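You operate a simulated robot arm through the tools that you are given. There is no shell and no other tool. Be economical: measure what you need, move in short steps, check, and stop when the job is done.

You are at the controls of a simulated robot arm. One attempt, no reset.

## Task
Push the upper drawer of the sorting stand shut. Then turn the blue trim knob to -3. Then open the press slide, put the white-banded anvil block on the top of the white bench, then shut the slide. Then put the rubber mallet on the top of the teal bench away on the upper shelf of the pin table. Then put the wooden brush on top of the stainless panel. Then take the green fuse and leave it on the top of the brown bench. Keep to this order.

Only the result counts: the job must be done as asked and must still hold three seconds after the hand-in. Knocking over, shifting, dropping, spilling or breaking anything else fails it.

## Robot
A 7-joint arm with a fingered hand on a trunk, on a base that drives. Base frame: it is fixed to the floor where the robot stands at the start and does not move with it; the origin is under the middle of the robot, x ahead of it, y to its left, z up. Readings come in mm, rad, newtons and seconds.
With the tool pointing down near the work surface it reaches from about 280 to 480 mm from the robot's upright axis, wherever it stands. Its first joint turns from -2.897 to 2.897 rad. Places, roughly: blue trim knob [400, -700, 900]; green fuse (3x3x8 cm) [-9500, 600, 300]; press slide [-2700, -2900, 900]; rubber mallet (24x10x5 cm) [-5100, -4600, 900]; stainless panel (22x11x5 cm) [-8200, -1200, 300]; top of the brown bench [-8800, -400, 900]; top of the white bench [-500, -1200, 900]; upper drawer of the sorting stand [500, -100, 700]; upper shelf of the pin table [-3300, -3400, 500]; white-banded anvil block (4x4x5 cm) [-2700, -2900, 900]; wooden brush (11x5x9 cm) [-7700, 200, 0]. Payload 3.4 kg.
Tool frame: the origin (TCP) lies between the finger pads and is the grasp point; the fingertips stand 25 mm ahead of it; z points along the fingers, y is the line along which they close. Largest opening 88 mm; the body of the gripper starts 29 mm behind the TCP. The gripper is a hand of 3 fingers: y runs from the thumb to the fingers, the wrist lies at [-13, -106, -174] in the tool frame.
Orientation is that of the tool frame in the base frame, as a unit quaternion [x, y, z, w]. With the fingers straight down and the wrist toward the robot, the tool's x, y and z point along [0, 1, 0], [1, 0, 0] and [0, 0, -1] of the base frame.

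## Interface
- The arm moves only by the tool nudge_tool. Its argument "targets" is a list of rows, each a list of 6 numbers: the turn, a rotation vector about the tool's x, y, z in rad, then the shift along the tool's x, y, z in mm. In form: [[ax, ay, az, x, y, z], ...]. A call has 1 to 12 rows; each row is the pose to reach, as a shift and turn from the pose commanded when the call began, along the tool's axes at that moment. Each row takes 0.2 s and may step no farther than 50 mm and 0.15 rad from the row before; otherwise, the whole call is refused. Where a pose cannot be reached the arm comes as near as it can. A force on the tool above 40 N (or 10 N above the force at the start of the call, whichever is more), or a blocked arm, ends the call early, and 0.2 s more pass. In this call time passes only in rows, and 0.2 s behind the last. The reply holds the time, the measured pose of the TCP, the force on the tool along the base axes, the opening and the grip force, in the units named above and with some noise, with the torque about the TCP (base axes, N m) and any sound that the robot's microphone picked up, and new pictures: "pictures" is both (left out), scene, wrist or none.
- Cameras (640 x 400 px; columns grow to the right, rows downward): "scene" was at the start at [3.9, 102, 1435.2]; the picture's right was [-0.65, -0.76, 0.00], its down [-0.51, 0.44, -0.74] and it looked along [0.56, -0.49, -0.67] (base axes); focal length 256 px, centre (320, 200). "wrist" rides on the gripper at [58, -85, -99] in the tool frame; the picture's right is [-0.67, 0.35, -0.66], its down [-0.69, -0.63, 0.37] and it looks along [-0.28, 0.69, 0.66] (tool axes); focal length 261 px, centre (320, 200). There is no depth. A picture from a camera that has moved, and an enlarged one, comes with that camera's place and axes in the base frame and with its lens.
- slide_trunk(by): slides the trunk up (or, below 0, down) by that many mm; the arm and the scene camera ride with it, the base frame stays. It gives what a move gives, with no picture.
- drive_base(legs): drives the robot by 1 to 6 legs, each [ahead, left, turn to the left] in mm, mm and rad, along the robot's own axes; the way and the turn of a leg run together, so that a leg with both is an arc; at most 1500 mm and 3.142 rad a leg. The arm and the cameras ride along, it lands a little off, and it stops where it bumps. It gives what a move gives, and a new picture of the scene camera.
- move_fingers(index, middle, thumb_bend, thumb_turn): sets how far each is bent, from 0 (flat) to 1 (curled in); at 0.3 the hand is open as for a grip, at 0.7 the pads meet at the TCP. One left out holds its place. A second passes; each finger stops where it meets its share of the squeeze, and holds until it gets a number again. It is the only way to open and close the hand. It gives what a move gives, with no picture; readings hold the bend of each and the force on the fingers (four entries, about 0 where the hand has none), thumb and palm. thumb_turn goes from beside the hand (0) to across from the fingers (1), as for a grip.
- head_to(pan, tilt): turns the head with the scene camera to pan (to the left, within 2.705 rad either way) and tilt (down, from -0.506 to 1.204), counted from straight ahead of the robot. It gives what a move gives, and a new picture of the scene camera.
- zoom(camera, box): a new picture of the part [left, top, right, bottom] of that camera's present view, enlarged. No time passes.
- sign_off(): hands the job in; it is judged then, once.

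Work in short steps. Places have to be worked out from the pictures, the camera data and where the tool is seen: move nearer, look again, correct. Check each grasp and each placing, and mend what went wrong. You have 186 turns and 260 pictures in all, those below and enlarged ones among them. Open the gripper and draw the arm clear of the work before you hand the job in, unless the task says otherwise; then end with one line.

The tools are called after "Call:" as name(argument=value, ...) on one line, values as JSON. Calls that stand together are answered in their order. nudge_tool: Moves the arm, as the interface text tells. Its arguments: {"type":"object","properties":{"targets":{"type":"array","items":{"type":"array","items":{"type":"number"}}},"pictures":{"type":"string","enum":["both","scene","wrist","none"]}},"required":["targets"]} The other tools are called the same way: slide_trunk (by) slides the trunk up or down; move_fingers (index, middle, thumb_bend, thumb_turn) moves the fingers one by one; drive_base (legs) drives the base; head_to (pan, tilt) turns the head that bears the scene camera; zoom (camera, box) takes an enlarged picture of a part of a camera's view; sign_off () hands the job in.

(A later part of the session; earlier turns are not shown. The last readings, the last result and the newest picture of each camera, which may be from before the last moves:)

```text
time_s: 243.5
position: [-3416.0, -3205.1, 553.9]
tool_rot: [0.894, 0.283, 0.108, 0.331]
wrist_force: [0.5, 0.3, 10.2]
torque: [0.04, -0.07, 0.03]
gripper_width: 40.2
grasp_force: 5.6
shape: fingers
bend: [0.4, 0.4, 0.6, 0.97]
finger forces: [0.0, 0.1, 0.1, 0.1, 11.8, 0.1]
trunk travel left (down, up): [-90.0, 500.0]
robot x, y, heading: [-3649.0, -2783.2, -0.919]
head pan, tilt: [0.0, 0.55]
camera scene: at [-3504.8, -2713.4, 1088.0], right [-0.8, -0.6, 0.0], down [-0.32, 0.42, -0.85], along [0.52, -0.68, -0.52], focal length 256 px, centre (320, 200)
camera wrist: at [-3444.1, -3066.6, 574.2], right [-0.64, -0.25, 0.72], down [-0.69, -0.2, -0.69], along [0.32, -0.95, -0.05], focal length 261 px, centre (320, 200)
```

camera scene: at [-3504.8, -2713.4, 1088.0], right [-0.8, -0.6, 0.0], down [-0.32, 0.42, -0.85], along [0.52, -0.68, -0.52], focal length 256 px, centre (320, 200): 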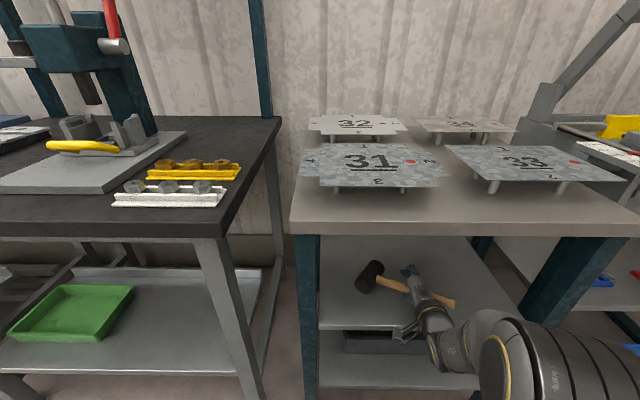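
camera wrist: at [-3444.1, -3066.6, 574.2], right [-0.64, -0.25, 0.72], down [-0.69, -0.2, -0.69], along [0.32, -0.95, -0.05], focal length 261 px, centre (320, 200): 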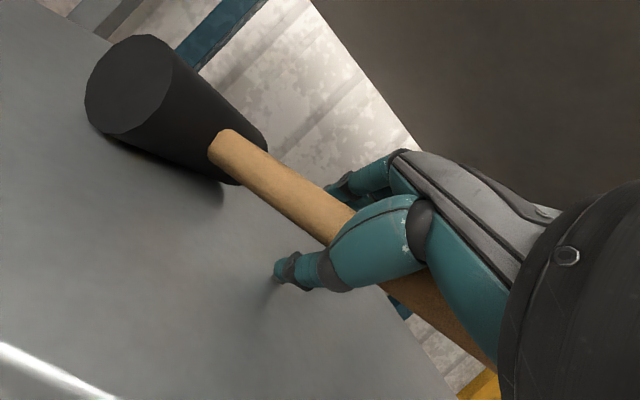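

The mallet stays put on the shelf as the hand rises. I raise 15 mm, open the thumb, then raise another 25 mm.

Call:
nudge_tool(targets=[[0, 0, 0, 0, 9.8, -11.4]], pictures="none")

Call:
move_fingers(index=0.3, middle=0.3, thumb_bend=0.4)

Call:
nudge_tool(targets=[[0, 0, 0, 0, 9.8, -11.4], [0, 0, 0, 0, 19.5, -22.7], [0, 0, 0, 0, 26, -30.3]], pictures="both")

```text
time_s: 243.9
position: [-3418.2, -3204.7, 566.7]
tool_rot: [0.894, 0.284, 0.107, 0.33]
wrist_force: [-0.7, 0.2, -0.9]
torque: [-0.05, -0.03, -0.01]
gripper_width: 53.0
grasp_force: 0.3
shape: fingers
bend: [0.4, 0.4, 0.5, 0.97]
finger forces: [0.0, 0.0, 0.0, 0.1, 0.8, 0.0]
trunk travel left (down, up): [-90.0, 500.0]
robot x, y, heading: [-3653.5, -2783.0, -0.922]
head pan, tilt: [0.0, 0.55]
```

```text
time_s: 244.9
position: [-3417.1, -3205.7, 568.3]
tool_rot: [0.894, 0.282, 0.107, 0.331]
wrist_force: [-0.1, 0.4, 1.0]
torque: [0.0, 0.02, -0.02]
gripper_width: 72.3
grasp_force: 0.9
shape: fingers
bend: [0.3, 0.3, 0.41, 0.97]
finger forces: [0.0, 0.1, 0.1, 0.0, 2.2, 0.0]
trunk travel left (down, up): [-90.0, 500.0]
robot x, y, heading: [-3650.0, -2782.6, -0.918]
head pan, tilt: [0.0, 0.55]
```

```text
time_s: 245.7
position: [-3419.5, -3206.0, 607.4]
tool_rot: [0.894, 0.283, 0.107, 0.33]
wrist_force: [-0.5, 0.7, -1.0]
torque: [0.01, 0.02, 0.03]
gripper_width: 75.1
grasp_force: 0.2
shape: fingers
bend: [0.3, 0.3, 0.39, 0.97]
finger forces: [0.0, 0.1, 0.0, 0.1, 0.8, 0.0]
trunk travel left (down, up): [-90.0, 500.0]
robot x, y, heading: [-3650.0, -2782.5, -0.92]
head pan, tilt: [0.0, 0.55]
camera scene: at [-3504.4, -2714.1, 1087.9], right [-0.8, -0.6, 0.0], down [-0.32, 0.42, -0.85], along [0.51, -0.68, -0.52], focal length 256 px, centre (320, 200)
camera wrist: at [-3446.4, -3066.9, 627.9], right [-0.64, -0.26, 0.72], down [-0.7, -0.2, -0.69], along [0.32, -0.95, -0.05], focal length 261 px, centre (320, 200)
```

scene: 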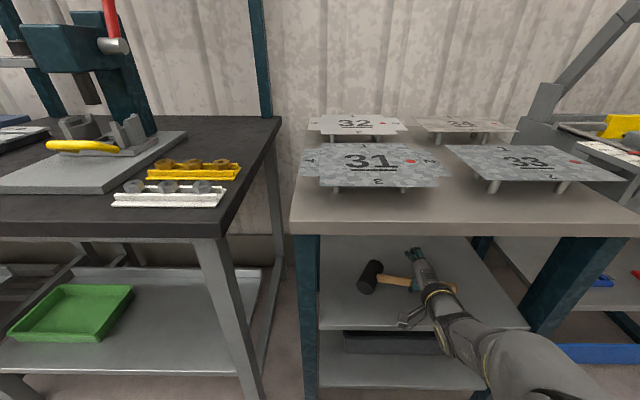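
wrist: 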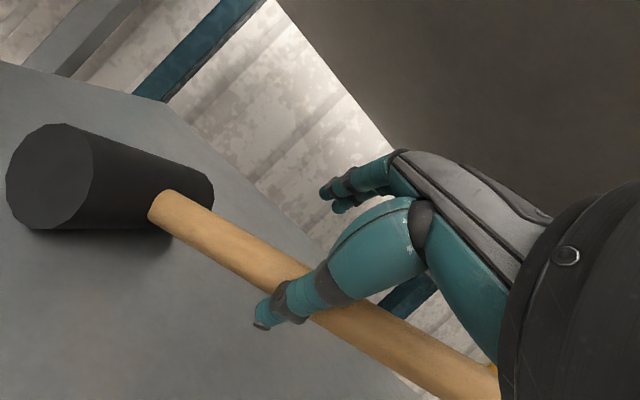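

The mallet lies flat on the upper shelf and the hand is clear above. I back out.

Call:
drive_base(legs=[[-330, 0, 0]])

Call:
zoom(camera="scene", box=[280, 160, 560, 335])

Call:
slide_trunk(by=400)

Call:
head_to(pan=-2.3, tilt=0.3)

```text
time_s: 247.9
position: [-3621.1, -2939.8, 607.9]
tool_rot: [0.894, 0.283, 0.107, 0.331]
wrist_force: [0.9, 0.3, -0.3]
torque: [0.01, 0.01, 0.03]
gripper_width: 74.6
grasp_force: 0.1
shape: fingers
bend: [0.3, 0.3, 0.4, 0.97]
finger forces: [0.0, 0.0, 0.0, 0.0, 0.0, 0.0]
trunk travel left (down, up): [-90.0, 500.0]
robot x, y, heading: [-3848.6, -2517.7, -0.927]
head pan, tilt: [0.0, 0.55]
camera scene: at [-3706.3, -2447.6, 1087.9], right [-0.8, -0.6, 0.0], down [-0.32, 0.42, -0.85], along [0.51, -0.68, -0.52], focal length 256 px, centre (320, 200)
```

scene: 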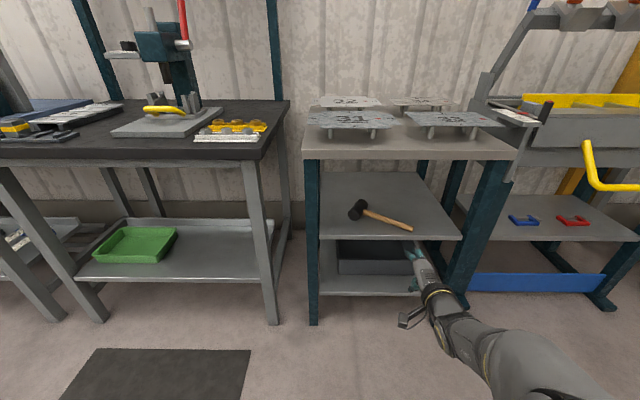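

```text
2.29 times, centred on (420, 248) of scene
camera zoom: at [-3706.3, -2447.6, 1087.9], right [-0.8, -0.6, 0.0], down [-0.32, 0.42, -0.85], along [0.51, -0.68, -0.52], focal length 585 px, centre (91, 91)
```

zoom: 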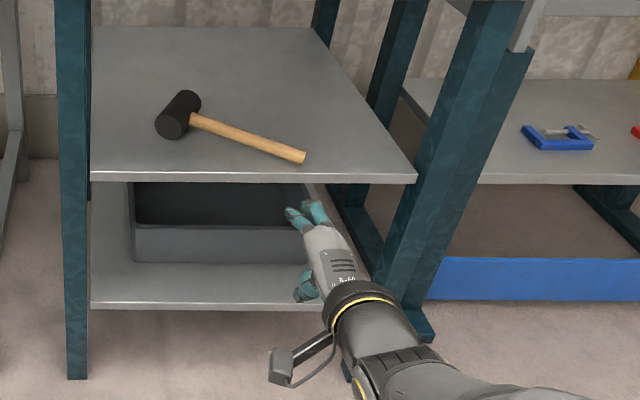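

```text
time_s: 251.7
position: [-3622.4, -2939.0, 1007.5]
tool_rot: [0.894, 0.283, 0.107, 0.33]
wrist_force: [0.9, -0.4, 0.5]
torque: [-0.04, 0.01, 0.02]
gripper_width: 74.4
grasp_force: 0.1
shape: fingers
bend: [0.3, 0.3, 0.4, 0.97]
finger forces: [0.0, 0.1, 0.0, 0.0, 0.0, 0.0]
trunk travel left (down, up): [-490.0, 100.0]
robot x, y, heading: [-3850.9, -2517.5, -0.924]
head pan, tilt: [0.0, 0.55]
```

```text
time_s: 253.8
position: [-3620.6, -2939.0, 1007.8]
tool_rot: [0.894, 0.283, 0.108, 0.331]
wrist_force: [0.5, 0.1, 1.1]
torque: [0.02, -0.05, 0.02]
gripper_width: 74.6
grasp_force: 0.1
shape: fingers
bend: [0.3, 0.3, 0.4, 0.97]
finger forces: [0.1, 0.0, 0.0, 0.0, 0.1, 0.1]
trunk travel left (down, up): [-490.0, 100.0]
robot x, y, heading: [-3849.0, -2520.3, -0.925]
head pan, tilt: [-2.3, 0.3]
camera scene: at [-3853.6, -2368.4, 1510.9], right [0.08, 1.0, 0.0], down [0.29, -0.02, -0.96], along [-0.95, 0.08, -0.3], focal length 256 px, centre (320, 200)
```

scene: 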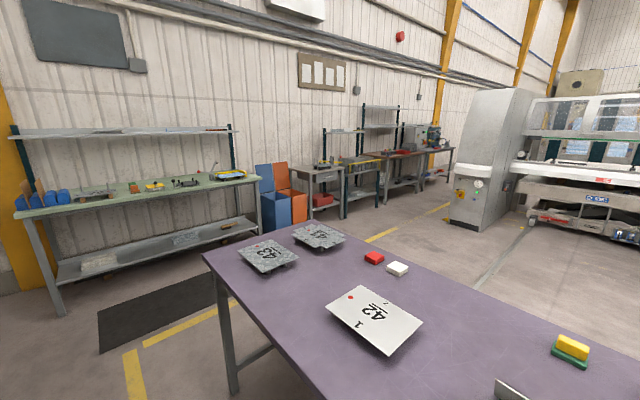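

The mallet lies safely on the upper shelf. Now the brush at (-7700,200) near the floor: I level the tool, drive to the corner aisle, turn to face the second wall.

Call:
nudge_tool(targets=[[0.14, 0, 0, 0, -12, 0], [0.28, 0, 0, 0, -24, 0], [0.42, 0, 0, 0, -36, 0], [0.56, 0, 0, 0, -48, 0], [0.7, 0, 0, 0, -60, 0]], pictures="none")

Call:
drive_base(legs=[[0, -1000, 0], [0, -820, 0], [0, 0, -1.58]])

Call:
head_to(pan=-1.2, tilt=0.4)

```text
time_s: 255.1
position: [-3645.6, -2902.3, 967.5]
tool_rot: [0.953, 0.303, 0.005, 0.004]
wrist_force: [-0.8, 0.4, 0.6]
torque: [-0.01, -0.02, 0.02]
gripper_width: 74.3
grasp_force: 0.1
shape: fingers
bend: [0.3, 0.3, 0.4, 0.97]
finger forces: [0.0, 0.1, 0.0, 0.0, 0.1, 0.1]
out of reach, approached as far as the arm can: row 4
trunk travel left (down, up): [-490.0, 100.0]
robot x, y, heading: [-3852.5, -2518.4, -0.923]
head pan, tilt: [-2.3, 0.3]
```

```text
time_s: 268.2
position: [-5698.6, -3875.2, 968.8]
tool_rot: [0.893, -0.449, 0.0, 0.006]
wrist_force: [0.6, 0.4, -0.3]
torque: [0.0, 0.01, 0.02]
gripper_width: 74.5
grasp_force: 0.1
shape: fingers
bend: [0.3, 0.3, 0.4, 0.97]
finger forces: [0.0, 0.1, 0.1, 0.0, 0.0, 0.0]
trunk travel left (down, up): [-490.0, 100.0]
robot x, y, heading: [-5318.9, -3657.7, -2.468]
head pan, tilt: [-2.3, 0.3]
camera scene: at [-5166.9, -3653.6, 1510.9], right [1.0, -0.06, 0.0], down [-0.02, -0.3, -0.96], along [0.05, 0.95, -0.3], focal length 256 px, centre (320, 200)
```

scene: 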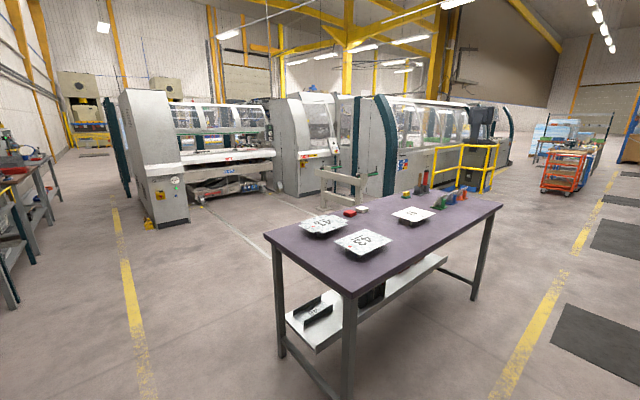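

```text
time_s: 269.5
position: [-5699.1, -3874.3, 967.5]
tool_rot: [0.894, -0.448, 0.0, 0.006]
wrist_force: [-0.4, 0.2, -0.4]
torque: [-0.03, 0.0, 0.0]
gripper_width: 74.4
grasp_force: 0.0
shape: fingers
bend: [0.3, 0.3, 0.4, 0.97]
finger forces: [0.0, 0.0, 0.0, 0.0, 0.0, 0.1]
trunk travel left (down, up): [-490.0, 100.0]
robot x, y, heading: [-5315.0, -3660.0, -2.468]
head pan, tilt: [-1.201, 0.4]
camera scene: at [-5252.2, -3700.1, 1501.7], right [0.5, 0.86, 0.0], down [0.34, -0.2, -0.92], along [-0.8, 0.46, -0.39], focal length 256 px, centre (320, 200)
```

scene: 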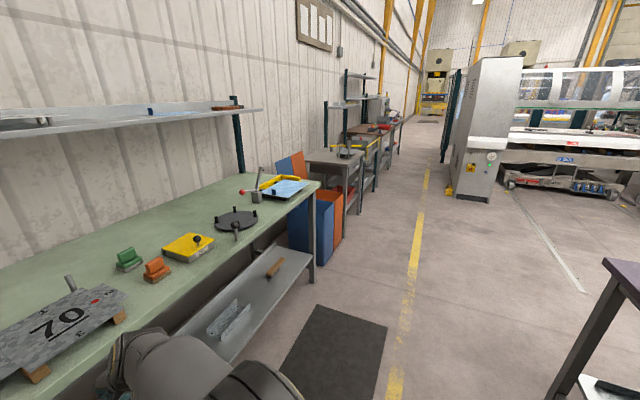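

The wooden brush is visible at the foot of the grey machine cabinet. I slide right along the second wall ~3.9 m.

Call:
drive_base(legs=[[0, -1450, -0.03], [0, -1450, 0], [0, -900, 0]])

Call:
head_to(pan=-1.4, tilt=0.7)

```text
time_s: 287.8
position: [-8002.7, -845.8, 968.8]
tool_rot: [0.886, -0.464, 0.001, 0.005]
wrist_force: [0.3, 0.3, -0.3]
torque: [-0.01, -0.01, -0.01]
gripper_width: 74.5
grasp_force: 0.0
shape: fingers
bend: [0.3, 0.3, 0.4, 0.97]
finger forces: [0.1, 0.1, 0.0, 0.0, 0.0, 0.0]
trunk travel left (down, up): [-490.0, 100.0]
robot x, y, heading: [-7617.0, -645.1, -2.5]
head pan, tilt: [-1.201, 0.4]
camera scene: at [-7552.4, -686.9, 1501.7], right [0.53, 0.85, 0.0], down [0.33, -0.21, -0.92], along [-0.78, 0.49, -0.39], focal length 256 px, centre (320, 200)
```

scene: 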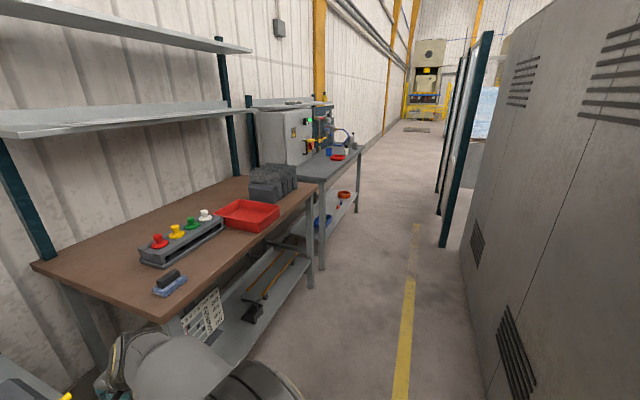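

```text
time_s: 288.6
position: [-8004.0, -845.3, 968.5]
tool_rot: [0.886, -0.464, -0.001, 0.006]
wrist_force: [-0.7, 0.5, -0.2]
torque: [0.0, 0.0, -0.02]
gripper_width: 74.3
grasp_force: 0.0
shape: fingers
bend: [0.3, 0.3, 0.4, 0.97]
finger forces: [0.0, 0.0, 0.1, 0.0, 0.1, 0.1]
trunk travel left (down, up): [-490.0, 100.0]
robot x, y, heading: [-7616.6, -644.5, -2.502]
head pan, tilt: [-1.4, 0.7]
camera scene: at [-7535.5, -677.8, 1474.9], right [0.69, 0.73, 0.0], down [0.47, -0.44, -0.77], along [-0.56, 0.53, -0.64], focal length 256 px, centre (320, 200)
```

scene: 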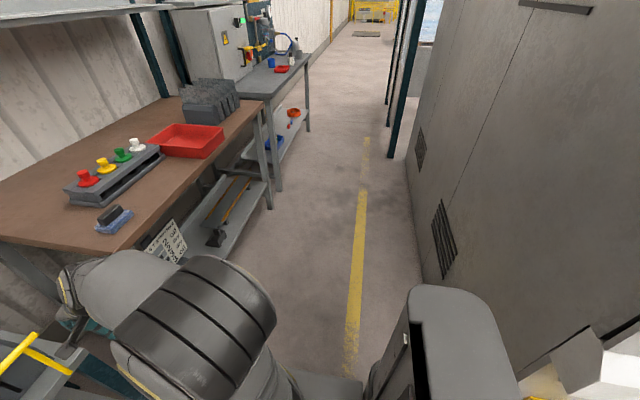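

I pan further to find the brush around the cabinet foot.

Call:
head_to(pan=-2.0, tilt=0.9)

Call:
head_to(pan=-2.6, tilt=0.6)

```text
time_s: 289.6
position: [-8004.4, -846.0, 968.0]
tool_rot: [0.886, -0.464, 0.0, 0.005]
wrist_force: [-0.5, -0.9, 0.4]
torque: [-0.02, 0.01, 0.0]
gripper_width: 74.4
grasp_force: 0.1
shape: fingers
bend: [0.3, 0.3, 0.4, 0.97]
finger forces: [0.1, 0.1, 0.0, 0.0, 0.0, 0.1]
trunk travel left (down, up): [-490.0, 100.0]
robot x, y, heading: [-7617.4, -642.0, -2.501]
head pan, tilt: [-2.0, 0.901]
camera scene: at [-7489.7, -662.5, 1458.7], right [0.98, 0.21, 0.0], down [0.16, -0.77, -0.62], along [-0.13, 0.61, -0.78], focal length 256 px, centre (320, 200)
```

scene: 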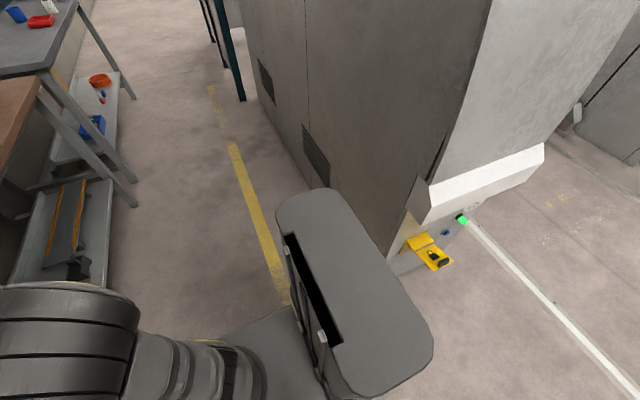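

```text
time_s: 290.6
position: [-8004.1, -845.8, 968.9]
tool_rot: [0.886, -0.464, 0.0, 0.006]
wrist_force: [-0.4, 0.2, -0.7]
torque: [-0.01, 0.0, -0.01]
gripper_width: 74.5
grasp_force: 0.1
shape: fingers
bend: [0.3, 0.3, 0.4, 0.97]
finger forces: [0.0, 0.0, 0.1, 0.0, 0.1, 0.0]
trunk travel left (down, up): [-490.0, 100.0]
robot x, y, heading: [-7619.1, -643.8, -2.497]
head pan, tilt: [-2.601, 0.6]
camera scene: at [-7440.4, -654.5, 1483.4], right [0.93, -0.38, 0.0], down [-0.21, -0.52, -0.82], along [0.31, 0.76, -0.57], focal length 256 px, centre (320, 200)
```

scene: 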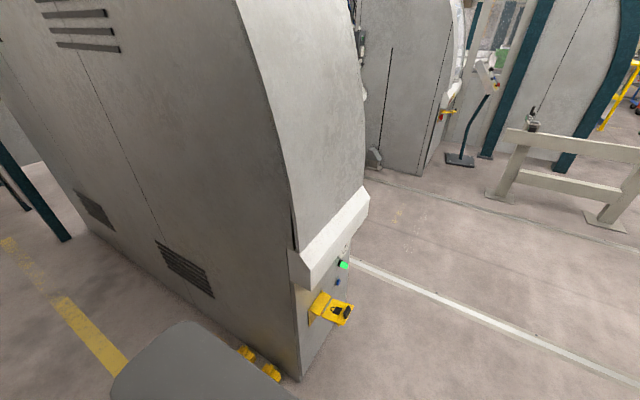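

The brush must be hidden behind my own trunk. I turn right ~1.58 rad to face along the aisle and shift so it's in front-right, then look.

Call:
drive_base(legs=[[0, 0, -1.578]])

Call:
head_to(pan=-0.4, tilt=0.8)

```text
time_s: 294.9
position: [-7808.6, -253.2, 967.2]
tool_rot: [-0.286, 0.958, 0.004, -0.004]
wrist_force: [-0.2, 0.1, -0.5]
torque: [0.01, 0.01, -0.01]
gripper_width: 74.4
grasp_force: 0.1
shape: fingers
bend: [0.3, 0.3, 0.4, 0.97]
finger forces: [0.0, 0.0, 0.0, 0.0, 0.0, 0.0]
trunk travel left (down, up): [-490.0, 100.0]
robot x, y, heading: [-7618.5, -643.1, 2.183]
head pan, tilt: [-2.601, 0.6]
camera scene: at [-7630.2, -821.2, 1483.4], right [-0.4, -0.91, 0.0], down [-0.52, 0.23, -0.83], along [0.75, -0.33, -0.56], focal length 256 px, centre (320, 200)
```

scene: 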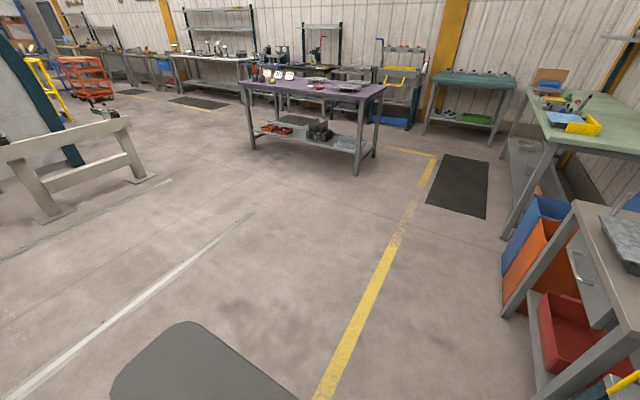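

```text
time_s: 297.0
position: [-7809.2, -252.2, 968.5]
tool_rot: [-0.286, 0.958, 0.004, -0.003]
wrist_force: [-0.4, -0.5, -0.5]
torque: [-0.01, 0.02, -0.01]
gripper_width: 74.4
grasp_force: 0.0
shape: fingers
bend: [0.3, 0.3, 0.4, 0.97]
finger forces: [0.1, 0.0, 0.1, 0.0, 0.0, 0.1]
trunk travel left (down, up): [-490.0, 100.0]
robot x, y, heading: [-7613.4, -641.8, 2.187]
head pan, tilt: [-0.4, 0.799]
camera scene: at [-7728.1, -706.6, 1466.6], right [0.98, 0.21, 0.0], down [0.15, -0.7, -0.7], along [-0.15, 0.68, -0.72], focal length 256 px, centre (320, 200)
```

scene: 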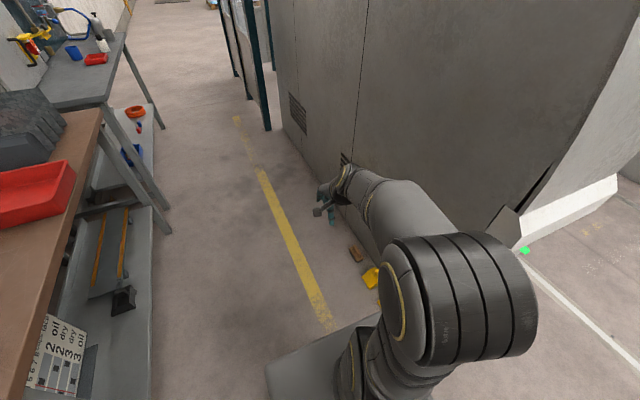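

I see items on the floor at (356,254) and (371,277). Zoom in.

Call:
zoom(camera="scene", box=[310, 220, 420, 310])

Call:
nudge_tool(targets=[[0, 0, 0, 0, 0, 0]], pictures="wrist")

```text
4.44 times, centred on (365, 265) of scene
camera zoom: at [-7728.1, -706.6, 1466.6], right [0.98, 0.21, 0.0], down [0.15, -0.7, -0.7], along [-0.15, 0.68, -0.72], focal length 1137 px, centre (120, -89)
```

zoom: 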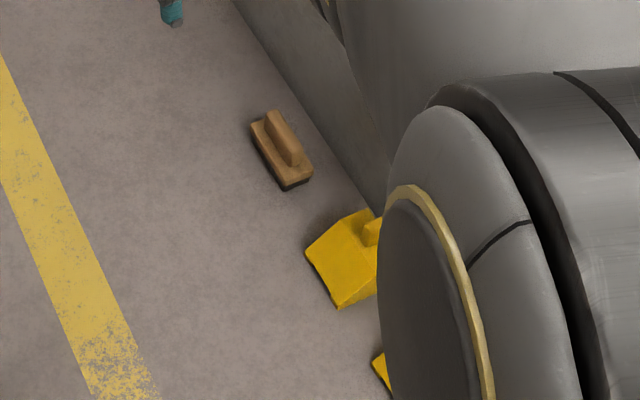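

```text
time_s: 297.4
position: [-7809.8, -252.3, 967.7]
tool_rot: [-0.285, 0.959, 0.004, -0.004]
wrist_force: [-0.9, 0.2, -0.4]
torque: [-0.04, -0.01, 0.0]
gripper_width: 74.6
grasp_force: 0.2
shape: fingers
bend: [0.3, 0.3, 0.4, 0.97]
finger forces: [0.0, 0.0, 0.1, 0.1, 0.0, 0.0]
trunk travel left (down, up): [-490.0, 100.0]
robot x, y, heading: [-7620.0, -646.2, 2.183]
head pan, tilt: [-0.4, 0.799]
camera wrist: at [-7810.1, -356.2, 1067.0], right [0.38, 0.65, 0.66], down [0.91, -0.15, -0.38], along [-0.15, 0.74, -0.66], focal length 261 px, centre (320, 200)
```

wrist: 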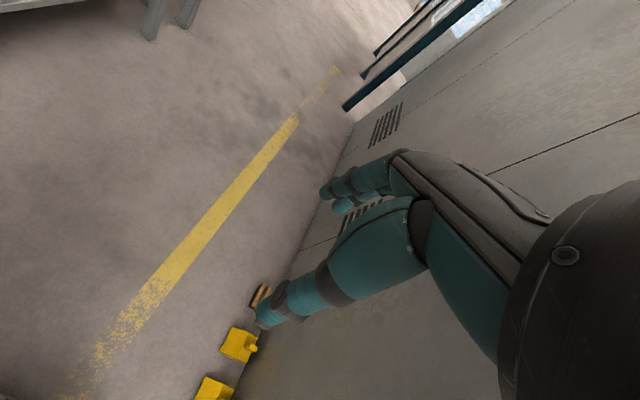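

The wooden brush is at ≈(-7703,208), its length along the aisle. I drive 720 mm ahead and turn right to face the cabinet with the brush straight ahead.

Call:
drive_base(legs=[[720, 0, 0], [0, 0, -1.565]])

Call:
head_to(pan=-0.2, tilt=1.1)

Call:
nudge_tool(targets=[[0, 0, 0, 0, 0, 0]], pictures="wrist")

```text
time_s: 305.1
position: [-7634.0, 127.6, 968.0]
tool_rot: [0.477, 0.879, 0.006, 0.0]
wrist_force: [-0.2, 0.5, 0.2]
torque: [-0.01, 0.01, 0.03]
gripper_width: 74.5
grasp_force: 0.1
shape: fingers
bend: [0.3, 0.3, 0.4, 0.97]
finger forces: [0.1, 0.1, 0.0, 0.0, 0.0, 0.0]
trunk travel left (down, up): [-490.0, 100.0]
robot x, y, heading: [-8027.4, -64.6, 0.61]
head pan, tilt: [-0.4, 0.799]
camera scene: at [-8087.1, 49.6, 1466.6], right [0.21, -0.98, 0.0], down [-0.7, -0.15, -0.7], along [0.68, 0.14, -0.72], focal length 256 px, centre (320, 200)
```

scene: 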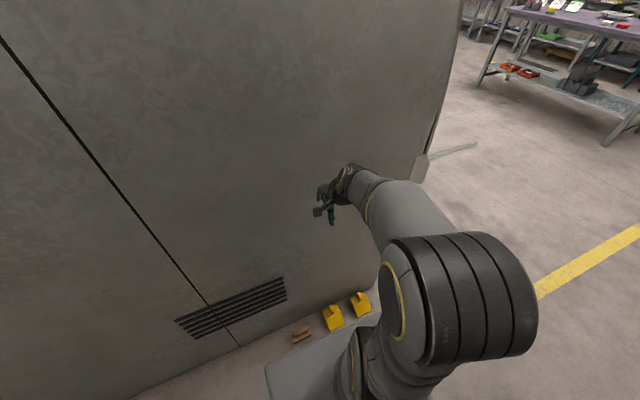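

```text
time_s: 305.9
position: [-7634.4, 128.5, 967.9]
tool_rot: [0.477, 0.879, 0.006, 0.0]
wrist_force: [-1.1, 0.2, 0.7]
torque: [-0.01, 0.03, 0.03]
gripper_width: 74.6
grasp_force: 0.0
shape: fingers
bend: [0.3, 0.3, 0.4, 0.97]
finger forces: [0.0, 0.0, 0.1, 0.1, 0.0, 0.0]
trunk travel left (down, up): [-490.0, 100.0]
robot x, y, heading: [-8023.8, -61.4, 0.613]
head pan, tilt: [-0.201, 1.1]
camera scene: at [-8108.0, 57.9, 1444.9], right [0.4, -0.92, 0.0], down [-0.82, -0.35, -0.45], along [0.42, 0.18, -0.89], focal length 256 px, centre (320, 200)
```

scene: 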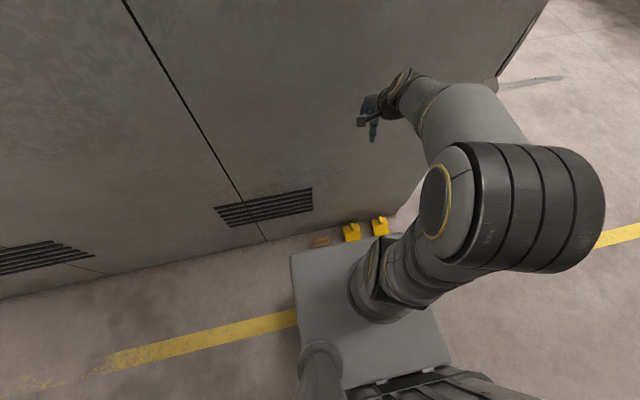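

```text
time_s: 306.3
position: [-7635.0, 129.8, 969.2]
tool_rot: [0.477, 0.879, 0.006, 0.0]
wrist_force: [1.1, 0.0, 0.2]
torque: [0.04, -0.01, 0.01]
gripper_width: 74.4
grasp_force: 0.0
shape: fingers
bend: [0.3, 0.3, 0.4, 0.97]
finger forces: [0.0, 0.1, 0.0, 0.0, 0.1, 0.2]
trunk travel left (down, up): [-490.0, 100.0]
robot x, y, heading: [-8027.4, -64.3, 0.607]
head pan, tilt: [-0.201, 1.1]
camera wrist: at [-7737.8, 129.9, 1067.0], right [0.65, -0.38, 0.66], down [-0.15, -0.91, -0.38], along [0.74, 0.14, -0.66], focal length 261 px, centre (320, 200)
```

wrist: 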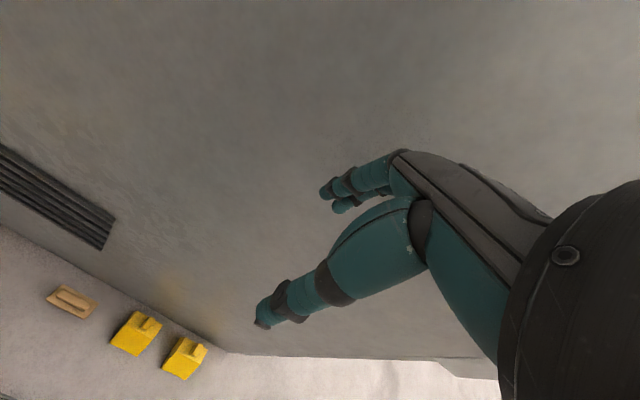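

Brush at ≈(-7695,234), ~80 mm from the cabinet foot. I align the hand over it at height, then lower the trunk fully.

Call:
nudge_tool(targets=[[0, 0, -0.02, 40, 2, 0], [0, 0, -0.04, 80, 5, 0], [0, 0, -0.05, 120, 7, 0]], pictures="none")

Call:
move_fingers(index=0.45, middle=0.45, thumb_bend=0.45)

Call:
slide_trunk(by=-400)

Call:
slide_trunk(by=-90)

Call:
nudge_tool(targets=[[0, 0, 0, 0, 0, 40], [0, 0, 0, 0, 0, 80], [0, 0, 0, 0, 0, 120]], pictures="both")

```text
time_s: 307.1
position: [-7694.8, 233.4, 969.6]
tool_rot: [0.455, 0.891, 0.006, 0.0]
wrist_force: [0.0, 0.3, 0.1]
torque: [0.0, -0.01, -0.02]
gripper_width: 74.9
grasp_force: 0.1
shape: fingers
bend: [0.3, 0.3, 0.4, 0.97]
finger forces: [0.0, 0.1, 0.0, 0.1, 0.1, 0.1]
trunk travel left (down, up): [-490.0, 100.0]
robot x, y, heading: [-8029.1, -60.7, 0.614]
head pan, tilt: [-0.201, 1.1]
```

```text
time_s: 308.1
position: [-7694.7, 232.2, 969.2]
tool_rot: [0.456, 0.89, 0.005, 0.001]
wrist_force: [-0.4, 0.3, -0.1]
torque: [-0.02, 0.04, -0.01]
gripper_width: 53.3
grasp_force: 0.1
shape: fingers
bend: [0.45, 0.45, 0.45, 0.97]
finger forces: [0.0, 0.0, 0.0, 0.1, 0.0, 0.0]
trunk travel left (down, up): [-490.0, 100.0]
robot x, y, heading: [-8026.9, -60.1, 0.607]
head pan, tilt: [-0.201, 1.1]
```

```text
time_s: 311.9
position: [-7693.7, 233.1, 570.0]
tool_rot: [0.456, 0.89, 0.005, 0.0]
wrist_force: [0.8, -0.9, -0.2]
torque: [0.0, -0.02, 0.0]
gripper_width: 53.1
grasp_force: 0.1
shape: fingers
bend: [0.45, 0.45, 0.45, 0.97]
finger forces: [0.1, 0.2, 0.0, 0.0, 0.0, 0.0]
trunk travel left (down, up): [-90.0, 500.0]
robot x, y, heading: [-8028.0, -62.9, 0.606]
head pan, tilt: [-0.201, 1.1]
```

```text
time_s: 313.2
position: [-7694.4, 232.8, 479.0]
tool_rot: [0.456, 0.89, 0.005, 0.0]
wrist_force: [0.0, 0.0, 0.0]
torque: [0.01, -0.02, -0.03]
gripper_width: 53.3
grasp_force: 0.0
shape: fingers
bend: [0.45, 0.45, 0.45, 0.97]
finger forces: [0.0, 0.0, 0.1, 0.0, 0.0, 0.0]
trunk travel left (down, up): [0.0, 590.0]
robot x, y, heading: [-8028.8, -57.0, 0.612]
head pan, tilt: [-0.201, 1.1]
```

```text
time_s: 314.0
position: [-7693.3, 230.3, 364.6]
tool_rot: [0.475, 0.88, 0.004, -0.009]
wrist_force: [0.5, 0.5, 0.3]
torque: [-0.04, -0.02, 0.05]
gripper_width: 53.1
grasp_force: 0.1
shape: fingers
bend: [0.45, 0.45, 0.45, 0.97]
finger forces: [0.1, 0.1, 0.0, 0.0, 0.0, 0.0]
out of reach, approached as far as the arm can: row 3
trunk travel left (down, up): [0.0, 590.0]
robot x, y, heading: [-8027.5, -63.9, 0.609]
head pan, tilt: [-0.201, 1.1]
camera scene: at [-8108.1, 57.9, 954.8], right [0.4, -0.92, 0.0], down [-0.82, -0.35, -0.45], along [0.42, 0.18, -0.89], focal length 256 px, centre (320, 200)
camera wrist: at [-7795.1, 228.9, 465.2], right [0.67, -0.38, 0.64], down [-0.15, -0.91, -0.38], along [0.73, 0.15, -0.67], focal length 261 px, centre (320, 200)
```

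scene: 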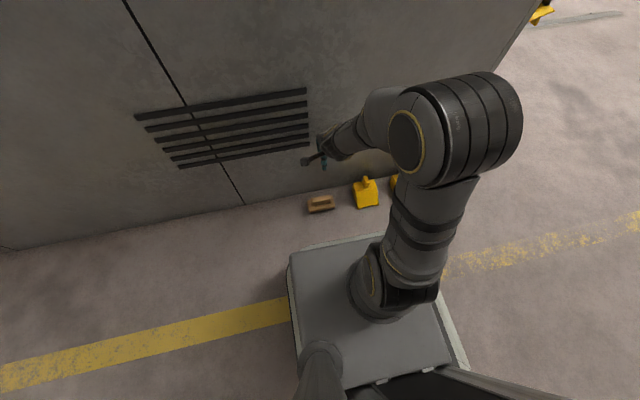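
wrist: 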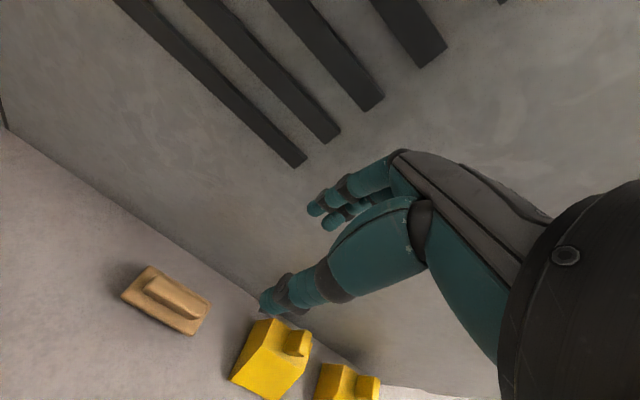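

The arm slowed at z≈365. I try going further down to see how low it reaches.

Call:
nudge_tool(targets=[[0, 0, 0, 0, 0, 25], [0, 0, 0, 0, 0, 50], [0, 0, 0, 0, 0, 75], [0, 0, 0, 0, 0, 100]], pictures="both")

```text
time_s: 315.0
position: [-7693.4, 233.0, 268.8]
tool_rot: [0.456, 0.89, 0.005, 0.0]
wrist_force: [0.9, -0.1, -1.2]
torque: [-0.01, 0.0, -0.02]
gripper_width: 53.2
grasp_force: 0.1
shape: fingers
bend: [0.45, 0.45, 0.45, 0.97]
finger forces: [0.1, 0.1, 0.0, 0.0, 0.1, 0.1]
trunk travel left (down, up): [0.0, 590.0]
robot x, y, heading: [-8027.6, -61.2, 0.607]
head pan, tilt: [-0.201, 1.1]
camera scene: at [-8108.1, 57.9, 954.8], right [0.4, -0.92, 0.0], down [-0.82, -0.35, -0.45], along [0.42, 0.18, -0.89], focal length 256 px, centre (320, 200)
camera wrist: at [-7796.1, 229.0, 366.9], right [0.67, -0.35, 0.66], down [-0.11, -0.92, -0.38], along [0.73, 0.18, -0.65], focal length 261 px, centre (320, 200)
```

scene: 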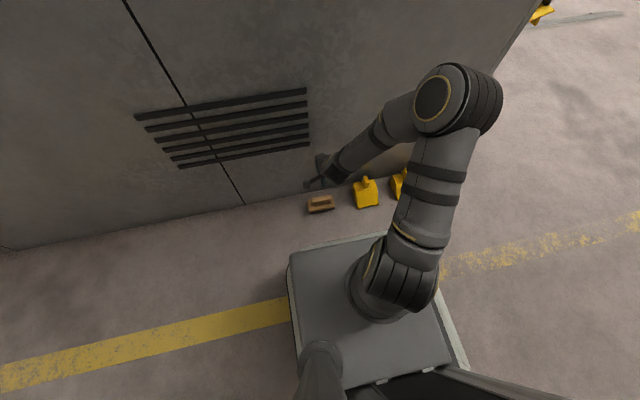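
wrist: 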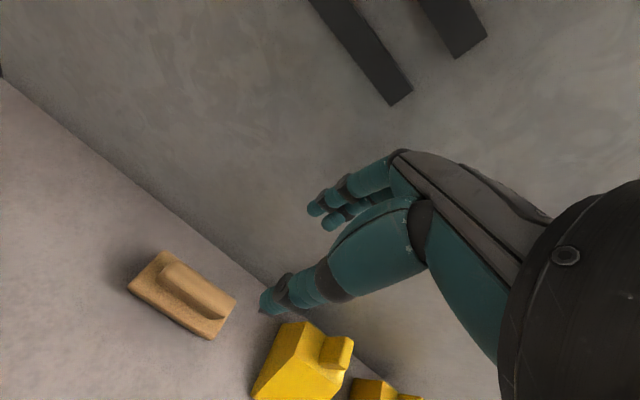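

The arm reaches lower fine. The brush ridge is ~9 mm off (x+8,y−9). I correct and descend 100 mm.

Call:
nudge_tool(targets=[[0, 0, 0, 8, -9, 25], [0, 0, 0, 8, -9, 50], [0, 0, 0, 8, -9, 75], [0, 0, 0, 8, -9, 100]], pictures="both")

```text
time_s: 316.0
position: [-7707.4, 233.1, 167.1]
tool_rot: [0.456, 0.89, 0.005, 0.001]
wrist_force: [-0.1, -0.6, 0.0]
torque: [0.01, -0.02, 0.0]
gripper_width: 53.3
grasp_force: 0.1
shape: fingers
bend: [0.45, 0.45, 0.45, 0.97]
finger forces: [0.1, 0.0, 0.0, 0.0, 0.0, 0.0]
trunk travel left (down, up): [0.0, 590.0]
robot x, y, heading: [-8026.1, -64.5, 0.607]
head pan, tilt: [-0.201, 1.1]
camera scene: at [-8108.0, 57.9, 954.9], right [0.4, -0.92, 0.0], down [-0.82, -0.35, -0.45], along [0.42, 0.18, -0.89], focal length 256 px, centre (320, 200)
camera wrist: at [-7809.9, 229.6, 264.3], right [0.67, -0.35, 0.66], down [-0.11, -0.92, -0.38], along [0.73, 0.18, -0.65], focal length 261 px, centre (320, 200)
```

scene: 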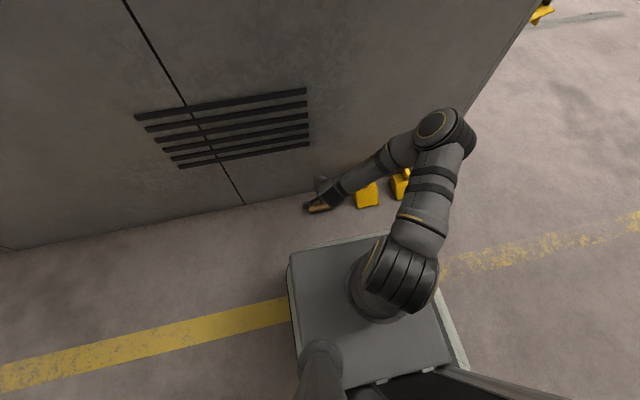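
wrist: 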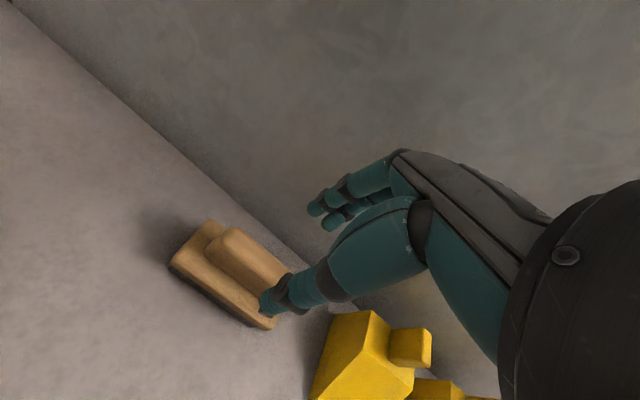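

Aligned. I descend to z≈90 so the pads flank the ridge, then close.

Call:
nudge_tool(targets=[[0, 0, 0, 0, 0, 25], [0, 0, 0, 0, 0, 50], [0, 0, 0, 0, 0, 76]], pictures="wrist")

Call:
move_fingers(index=0.65, middle=0.65, thumb_bend=0.65)

Call:
nudge_tool(targets=[[0, 0, 0, 0, 0, 0]], pictures="wrist")

```text
time_s: 316.8
position: [-7698.5, 241.0, 106.5]
tool_rot: [0.455, 0.89, 0.005, 0.001]
wrist_force: [-0.7, 0.5, -0.2]
torque: [0.0, -0.01, -0.02]
gripper_width: 53.3
grasp_force: 0.1
shape: fingers
bend: [0.45, 0.45, 0.45, 0.97]
finger forces: [0.0, 0.1, 0.0, 0.0, 0.0, 0.0]
out of reach, approached as far as the arm can: row 3
trunk travel left (down, up): [0.0, 590.0]
robot x, y, heading: [-8027.1, -61.8, 0.612]
head pan, tilt: [-0.201, 1.1]
camera wrist: at [-7801.5, 237.4, 205.8], right [0.67, -0.34, 0.66], down [-0.11, -0.92, -0.37], along [0.73, 0.18, -0.65], focal length 261 px, centre (320, 200)
```

wrist: 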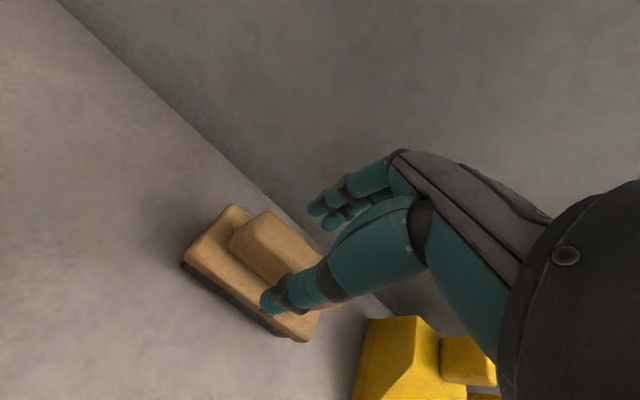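

```text
time_s: 317.8
position: [-7698.2, 241.4, 108.4]
tool_rot: [0.455, 0.89, 0.005, 0.0]
wrist_force: [1.3, 0.3, 1.8]
torque: [-0.01, -0.02, -0.01]
gripper_width: 13.2
grasp_force: 1.3
shape: fingers
bend: [0.63, 0.64, 0.63, 0.97]
finger forces: [1.0, 1.2, 0.1, 0.0, 1.3, 0.0]
trunk travel left (down, up): [0.0, 590.0]
robot x, y, heading: [-8025.7, -59.0, 0.608]
head pan, tilt: [-0.201, 1.1]
```

```text
time_s: 318.2
position: [-7698.2, 241.0, 108.2]
tool_rot: [0.455, 0.89, 0.005, 0.001]
wrist_force: [0.3, 0.2, 2.1]
torque: [0.03, 0.01, 0.0]
gripper_width: 13.0
grasp_force: 1.8
shape: fingers
bend: [0.63, 0.64, 0.63, 0.97]
finger forces: [0.9, 1.2, 0.1, 0.1, 1.4, 0.1]
trunk travel left (down, up): [0.0, 590.0]
robot x, y, heading: [-8026.3, -60.2, 0.608]
head pan, tilt: [-0.201, 1.1]
camera wrist: at [-7801.6, 237.5, 206.3], right [0.67, -0.34, 0.66], down [-0.11, -0.92, -0.37], along [0.73, 0.18, -0.66], focal length 261 px, centre (320, 200)
```

wrist: 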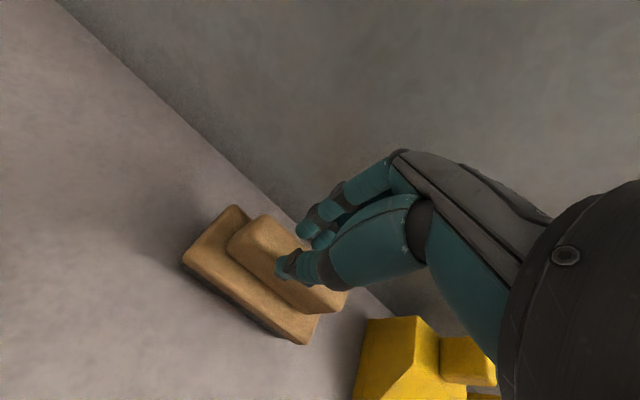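

Only the tips reach (z 108; arm limited, drifting outward). I reopen, back the base 50 mm to gain reach, and descend again.

Call:
move_fingers(index=0.45, middle=0.45, thumb_bend=0.45)

Call:
nudge_tool(targets=[[0, 0, 0, 0, 0, -40]], pictures="none")

Call:
drive_base(legs=[[-50, 0, 0]])

Call:
nudge_tool(targets=[[0, 0, 0, 0, 20, 0], [0, 0, 0, 0, 41, 0]], pictures="wrist")

```text
time_s: 319.2
position: [-7698.3, 242.3, 106.9]
tool_rot: [0.455, 0.89, 0.004, 0.001]
wrist_force: [-0.2, 0.3, -0.1]
torque: [0.01, -0.01, 0.03]
gripper_width: 51.8
grasp_force: 0.2
shape: fingers
bend: [0.45, 0.45, 0.45, 0.97]
finger forces: [0.0, 0.0, 0.1, 0.1, 0.0, 0.1]
trunk travel left (down, up): [0.0, 590.0]
robot x, y, heading: [-8026.6, -61.4, 0.609]
head pan, tilt: [-0.201, 1.1]
```

```text
time_s: 319.6
position: [-7698.8, 241.2, 149.1]
tool_rot: [0.454, 0.891, 0.006, 0.0]
wrist_force: [0.6, -0.5, 0.2]
torque: [-0.02, 0.01, 0.06]
gripper_width: 52.1
grasp_force: 0.0
shape: fingers
bend: [0.45, 0.45, 0.45, 0.97]
finger forces: [0.0, 0.0, 0.0, 0.0, 0.1, 0.0]
trunk travel left (down, up): [0.0, 590.0]
robot x, y, heading: [-8029.4, -63.7, 0.608]
head pan, tilt: [-0.201, 1.1]
```

```text
time_s: 320.5
position: [-7738.0, 213.0, 149.6]
tool_rot: [0.456, 0.89, 0.005, 0.001]
wrist_force: [-0.4, 0.4, -0.4]
torque: [0.0, 0.01, -0.02]
gripper_width: 52.1
grasp_force: 0.1
shape: fingers
bend: [0.45, 0.45, 0.45, 0.97]
finger forces: [0.0, 0.0, 0.0, 0.0, 0.1, 0.0]
trunk travel left (down, up): [0.0, 590.0]
robot x, y, heading: [-8069.3, -90.7, 0.613]
head pan, tilt: [-0.201, 1.1]
camera scene: at [-8149.5, 29.0, 954.8], right [0.4, -0.92, 0.0], down [-0.82, -0.35, -0.45], along [0.42, 0.18, -0.89], focal length 256 px, centre (320, 200)
```

scene: 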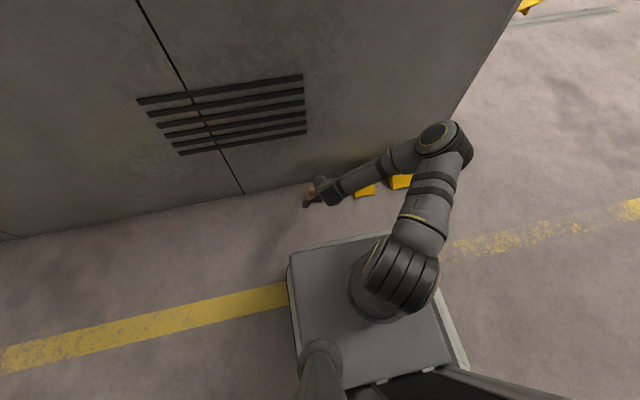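

```text
time_s: 321.1
position: [-7705.7, 236.4, 149.1]
tool_rot: [0.455, 0.891, 0.006, 0.001]
wrist_force: [-0.6, 0.5, 0.7]
torque: [0.0, 0.0, -0.01]
gripper_width: 52.3
grasp_force: 0.2
shape: fingers
bend: [0.45, 0.45, 0.45, 0.97]
finger forces: [0.0, 0.0, 0.1, 0.0, 0.0, 0.0]
trunk travel left (down, up): [0.0, 590.0]
robot x, y, heading: [-8068.4, -90.0, 0.606]
head pan, tilt: [-0.201, 1.1]
camera wrist: at [-7808.8, 231.0, 247.8], right [0.67, -0.35, 0.66], down [-0.11, -0.92, -0.38], along [0.73, 0.18, -0.66], focal length 261 px, centre (320, 200)
```

wrist: 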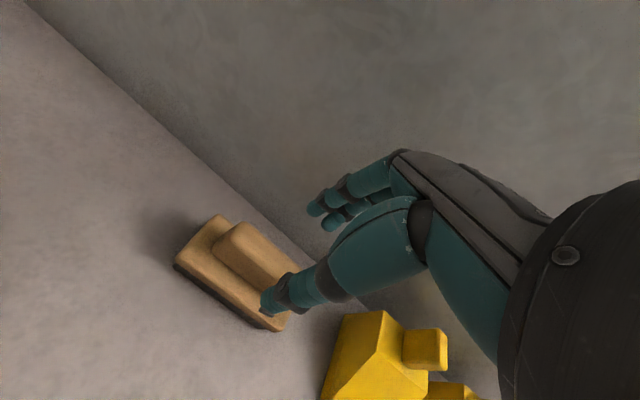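

Aligned again; descend 60 mm.

Call:
nudge_tool(targets=[[0, 0, 0, 0, 0, 20], [0, 0, 0, 0, 0, 40], [0, 0, 0, 0, 0, 60]], pictures="wrist")

```text
time_s: 321.9
position: [-7704.1, 237.1, 88.5]
tool_rot: [0.455, 0.891, 0.005, 0.001]
wrist_force: [-0.1, 0.5, 0.6]
torque: [-0.01, 0.01, -0.02]
gripper_width: 52.3
grasp_force: 0.2
shape: fingers
bend: [0.45, 0.45, 0.45, 0.97]
finger forces: [0.0, 0.0, 0.0, 0.1, 0.1, 0.0]
trunk travel left (down, up): [0.0, 590.0]
robot x, y, heading: [-8067.7, -88.1, 0.61]
head pan, tilt: [-0.201, 1.1]
camera wrist: at [-7807.7, 232.3, 187.6], right [0.67, -0.34, 0.66], down [-0.11, -0.92, -0.38], along [0.73, 0.18, -0.65], focal length 261 px, centre (320, 200)
```

wrist: 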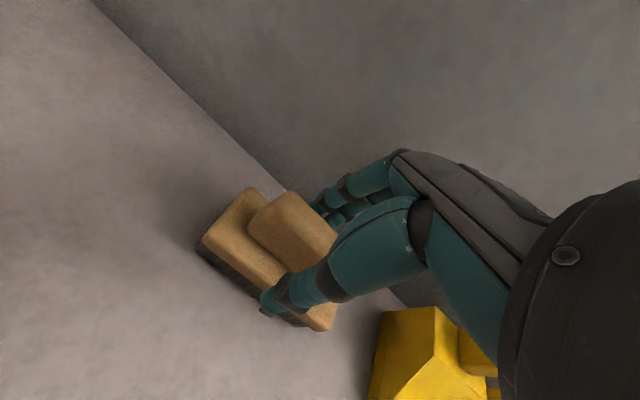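

Reached z 88. I close and squeeze on the ridge.

Call:
move_fingers(index=0.65, middle=0.65, thumb_bend=0.65)

Call:
move_fingers(index=0.78, middle=0.78, thumb_bend=0.78)

Call:
nudge_tool(targets=[[0, 0, 0, 0, 0, -30], [0, 0, 0, 0, 0, -70], [0, 0, 0, 0, 0, -110]], pictures="both")

```text
time_s: 322.9
position: [-7703.8, 236.1, 88.8]
tool_rot: [0.455, 0.89, 0.006, 0.001]
wrist_force: [-0.5, 0.1, -0.1]
torque: [-0.02, 0.02, 0.03]
gripper_width: 16.9
grasp_force: 3.0
shape: fingers
bend: [0.62, 0.63, 0.61, 0.97]
finger forces: [1.5, 1.4, 0.1, 0.0, 3.1, 0.1]
trunk travel left (down, up): [0.0, 590.0]
robot x, y, heading: [-8070.3, -89.1, 0.609]
head pan, tilt: [-0.201, 1.1]
```

```text
time_s: 323.9
position: [-7703.7, 236.3, 89.2]
tool_rot: [0.456, 0.89, 0.005, 0.001]
wrist_force: [-0.6, 0.6, 0.1]
torque: [-0.05, -0.03, -0.01]
gripper_width: 14.7
grasp_force: 18.9
shape: fingers
bend: [0.75, 0.75, 0.61, 0.94]
finger forces: [10.1, 8.0, 0.0, 0.1, 19.6, 0.0]
trunk travel left (down, up): [0.0, 590.0]
robot x, y, heading: [-8069.7, -88.2, 0.609]
head pan, tilt: [-0.201, 1.1]
```

```text
time_s: 324.7
position: [-7706.3, 237.1, 197.6]
tool_rot: [0.455, 0.89, 0.005, 0.0]
wrist_force: [-0.3, 0.0, -1.9]
torque: [0.05, -0.03, 0.01]
gripper_width: 14.6
grasp_force: 19.1
shape: fingers
bend: [0.75, 0.76, 0.61, 0.94]
finger forces: [10.5, 7.5, 0.0, 0.1, 19.6, 0.0]
trunk travel left (down, up): [0.0, 590.0]
robot x, y, heading: [-8071.5, -90.4, 0.609]
head pan, tilt: [-0.201, 1.1]
camera scene: at [-8149.4, 29.1, 954.7], right [0.4, -0.92, 0.0], down [-0.82, -0.35, -0.45], along [0.42, 0.18, -0.89], focal length 256 px, centre (320, 200)
camera wrist: at [-7809.4, 231.3, 296.5], right [0.67, -0.34, 0.66], down [-0.11, -0.92, -0.37], along [0.73, 0.18, -0.66], focal length 261 px, centre (320, 200)
```

scene: 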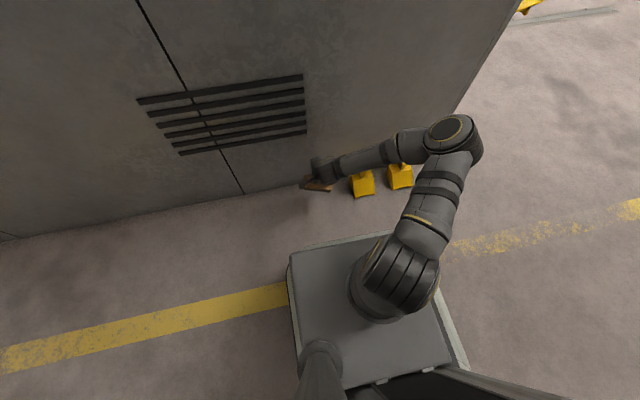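
wrist: 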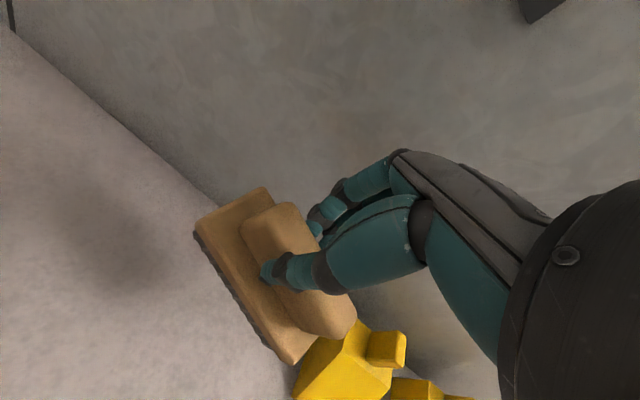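

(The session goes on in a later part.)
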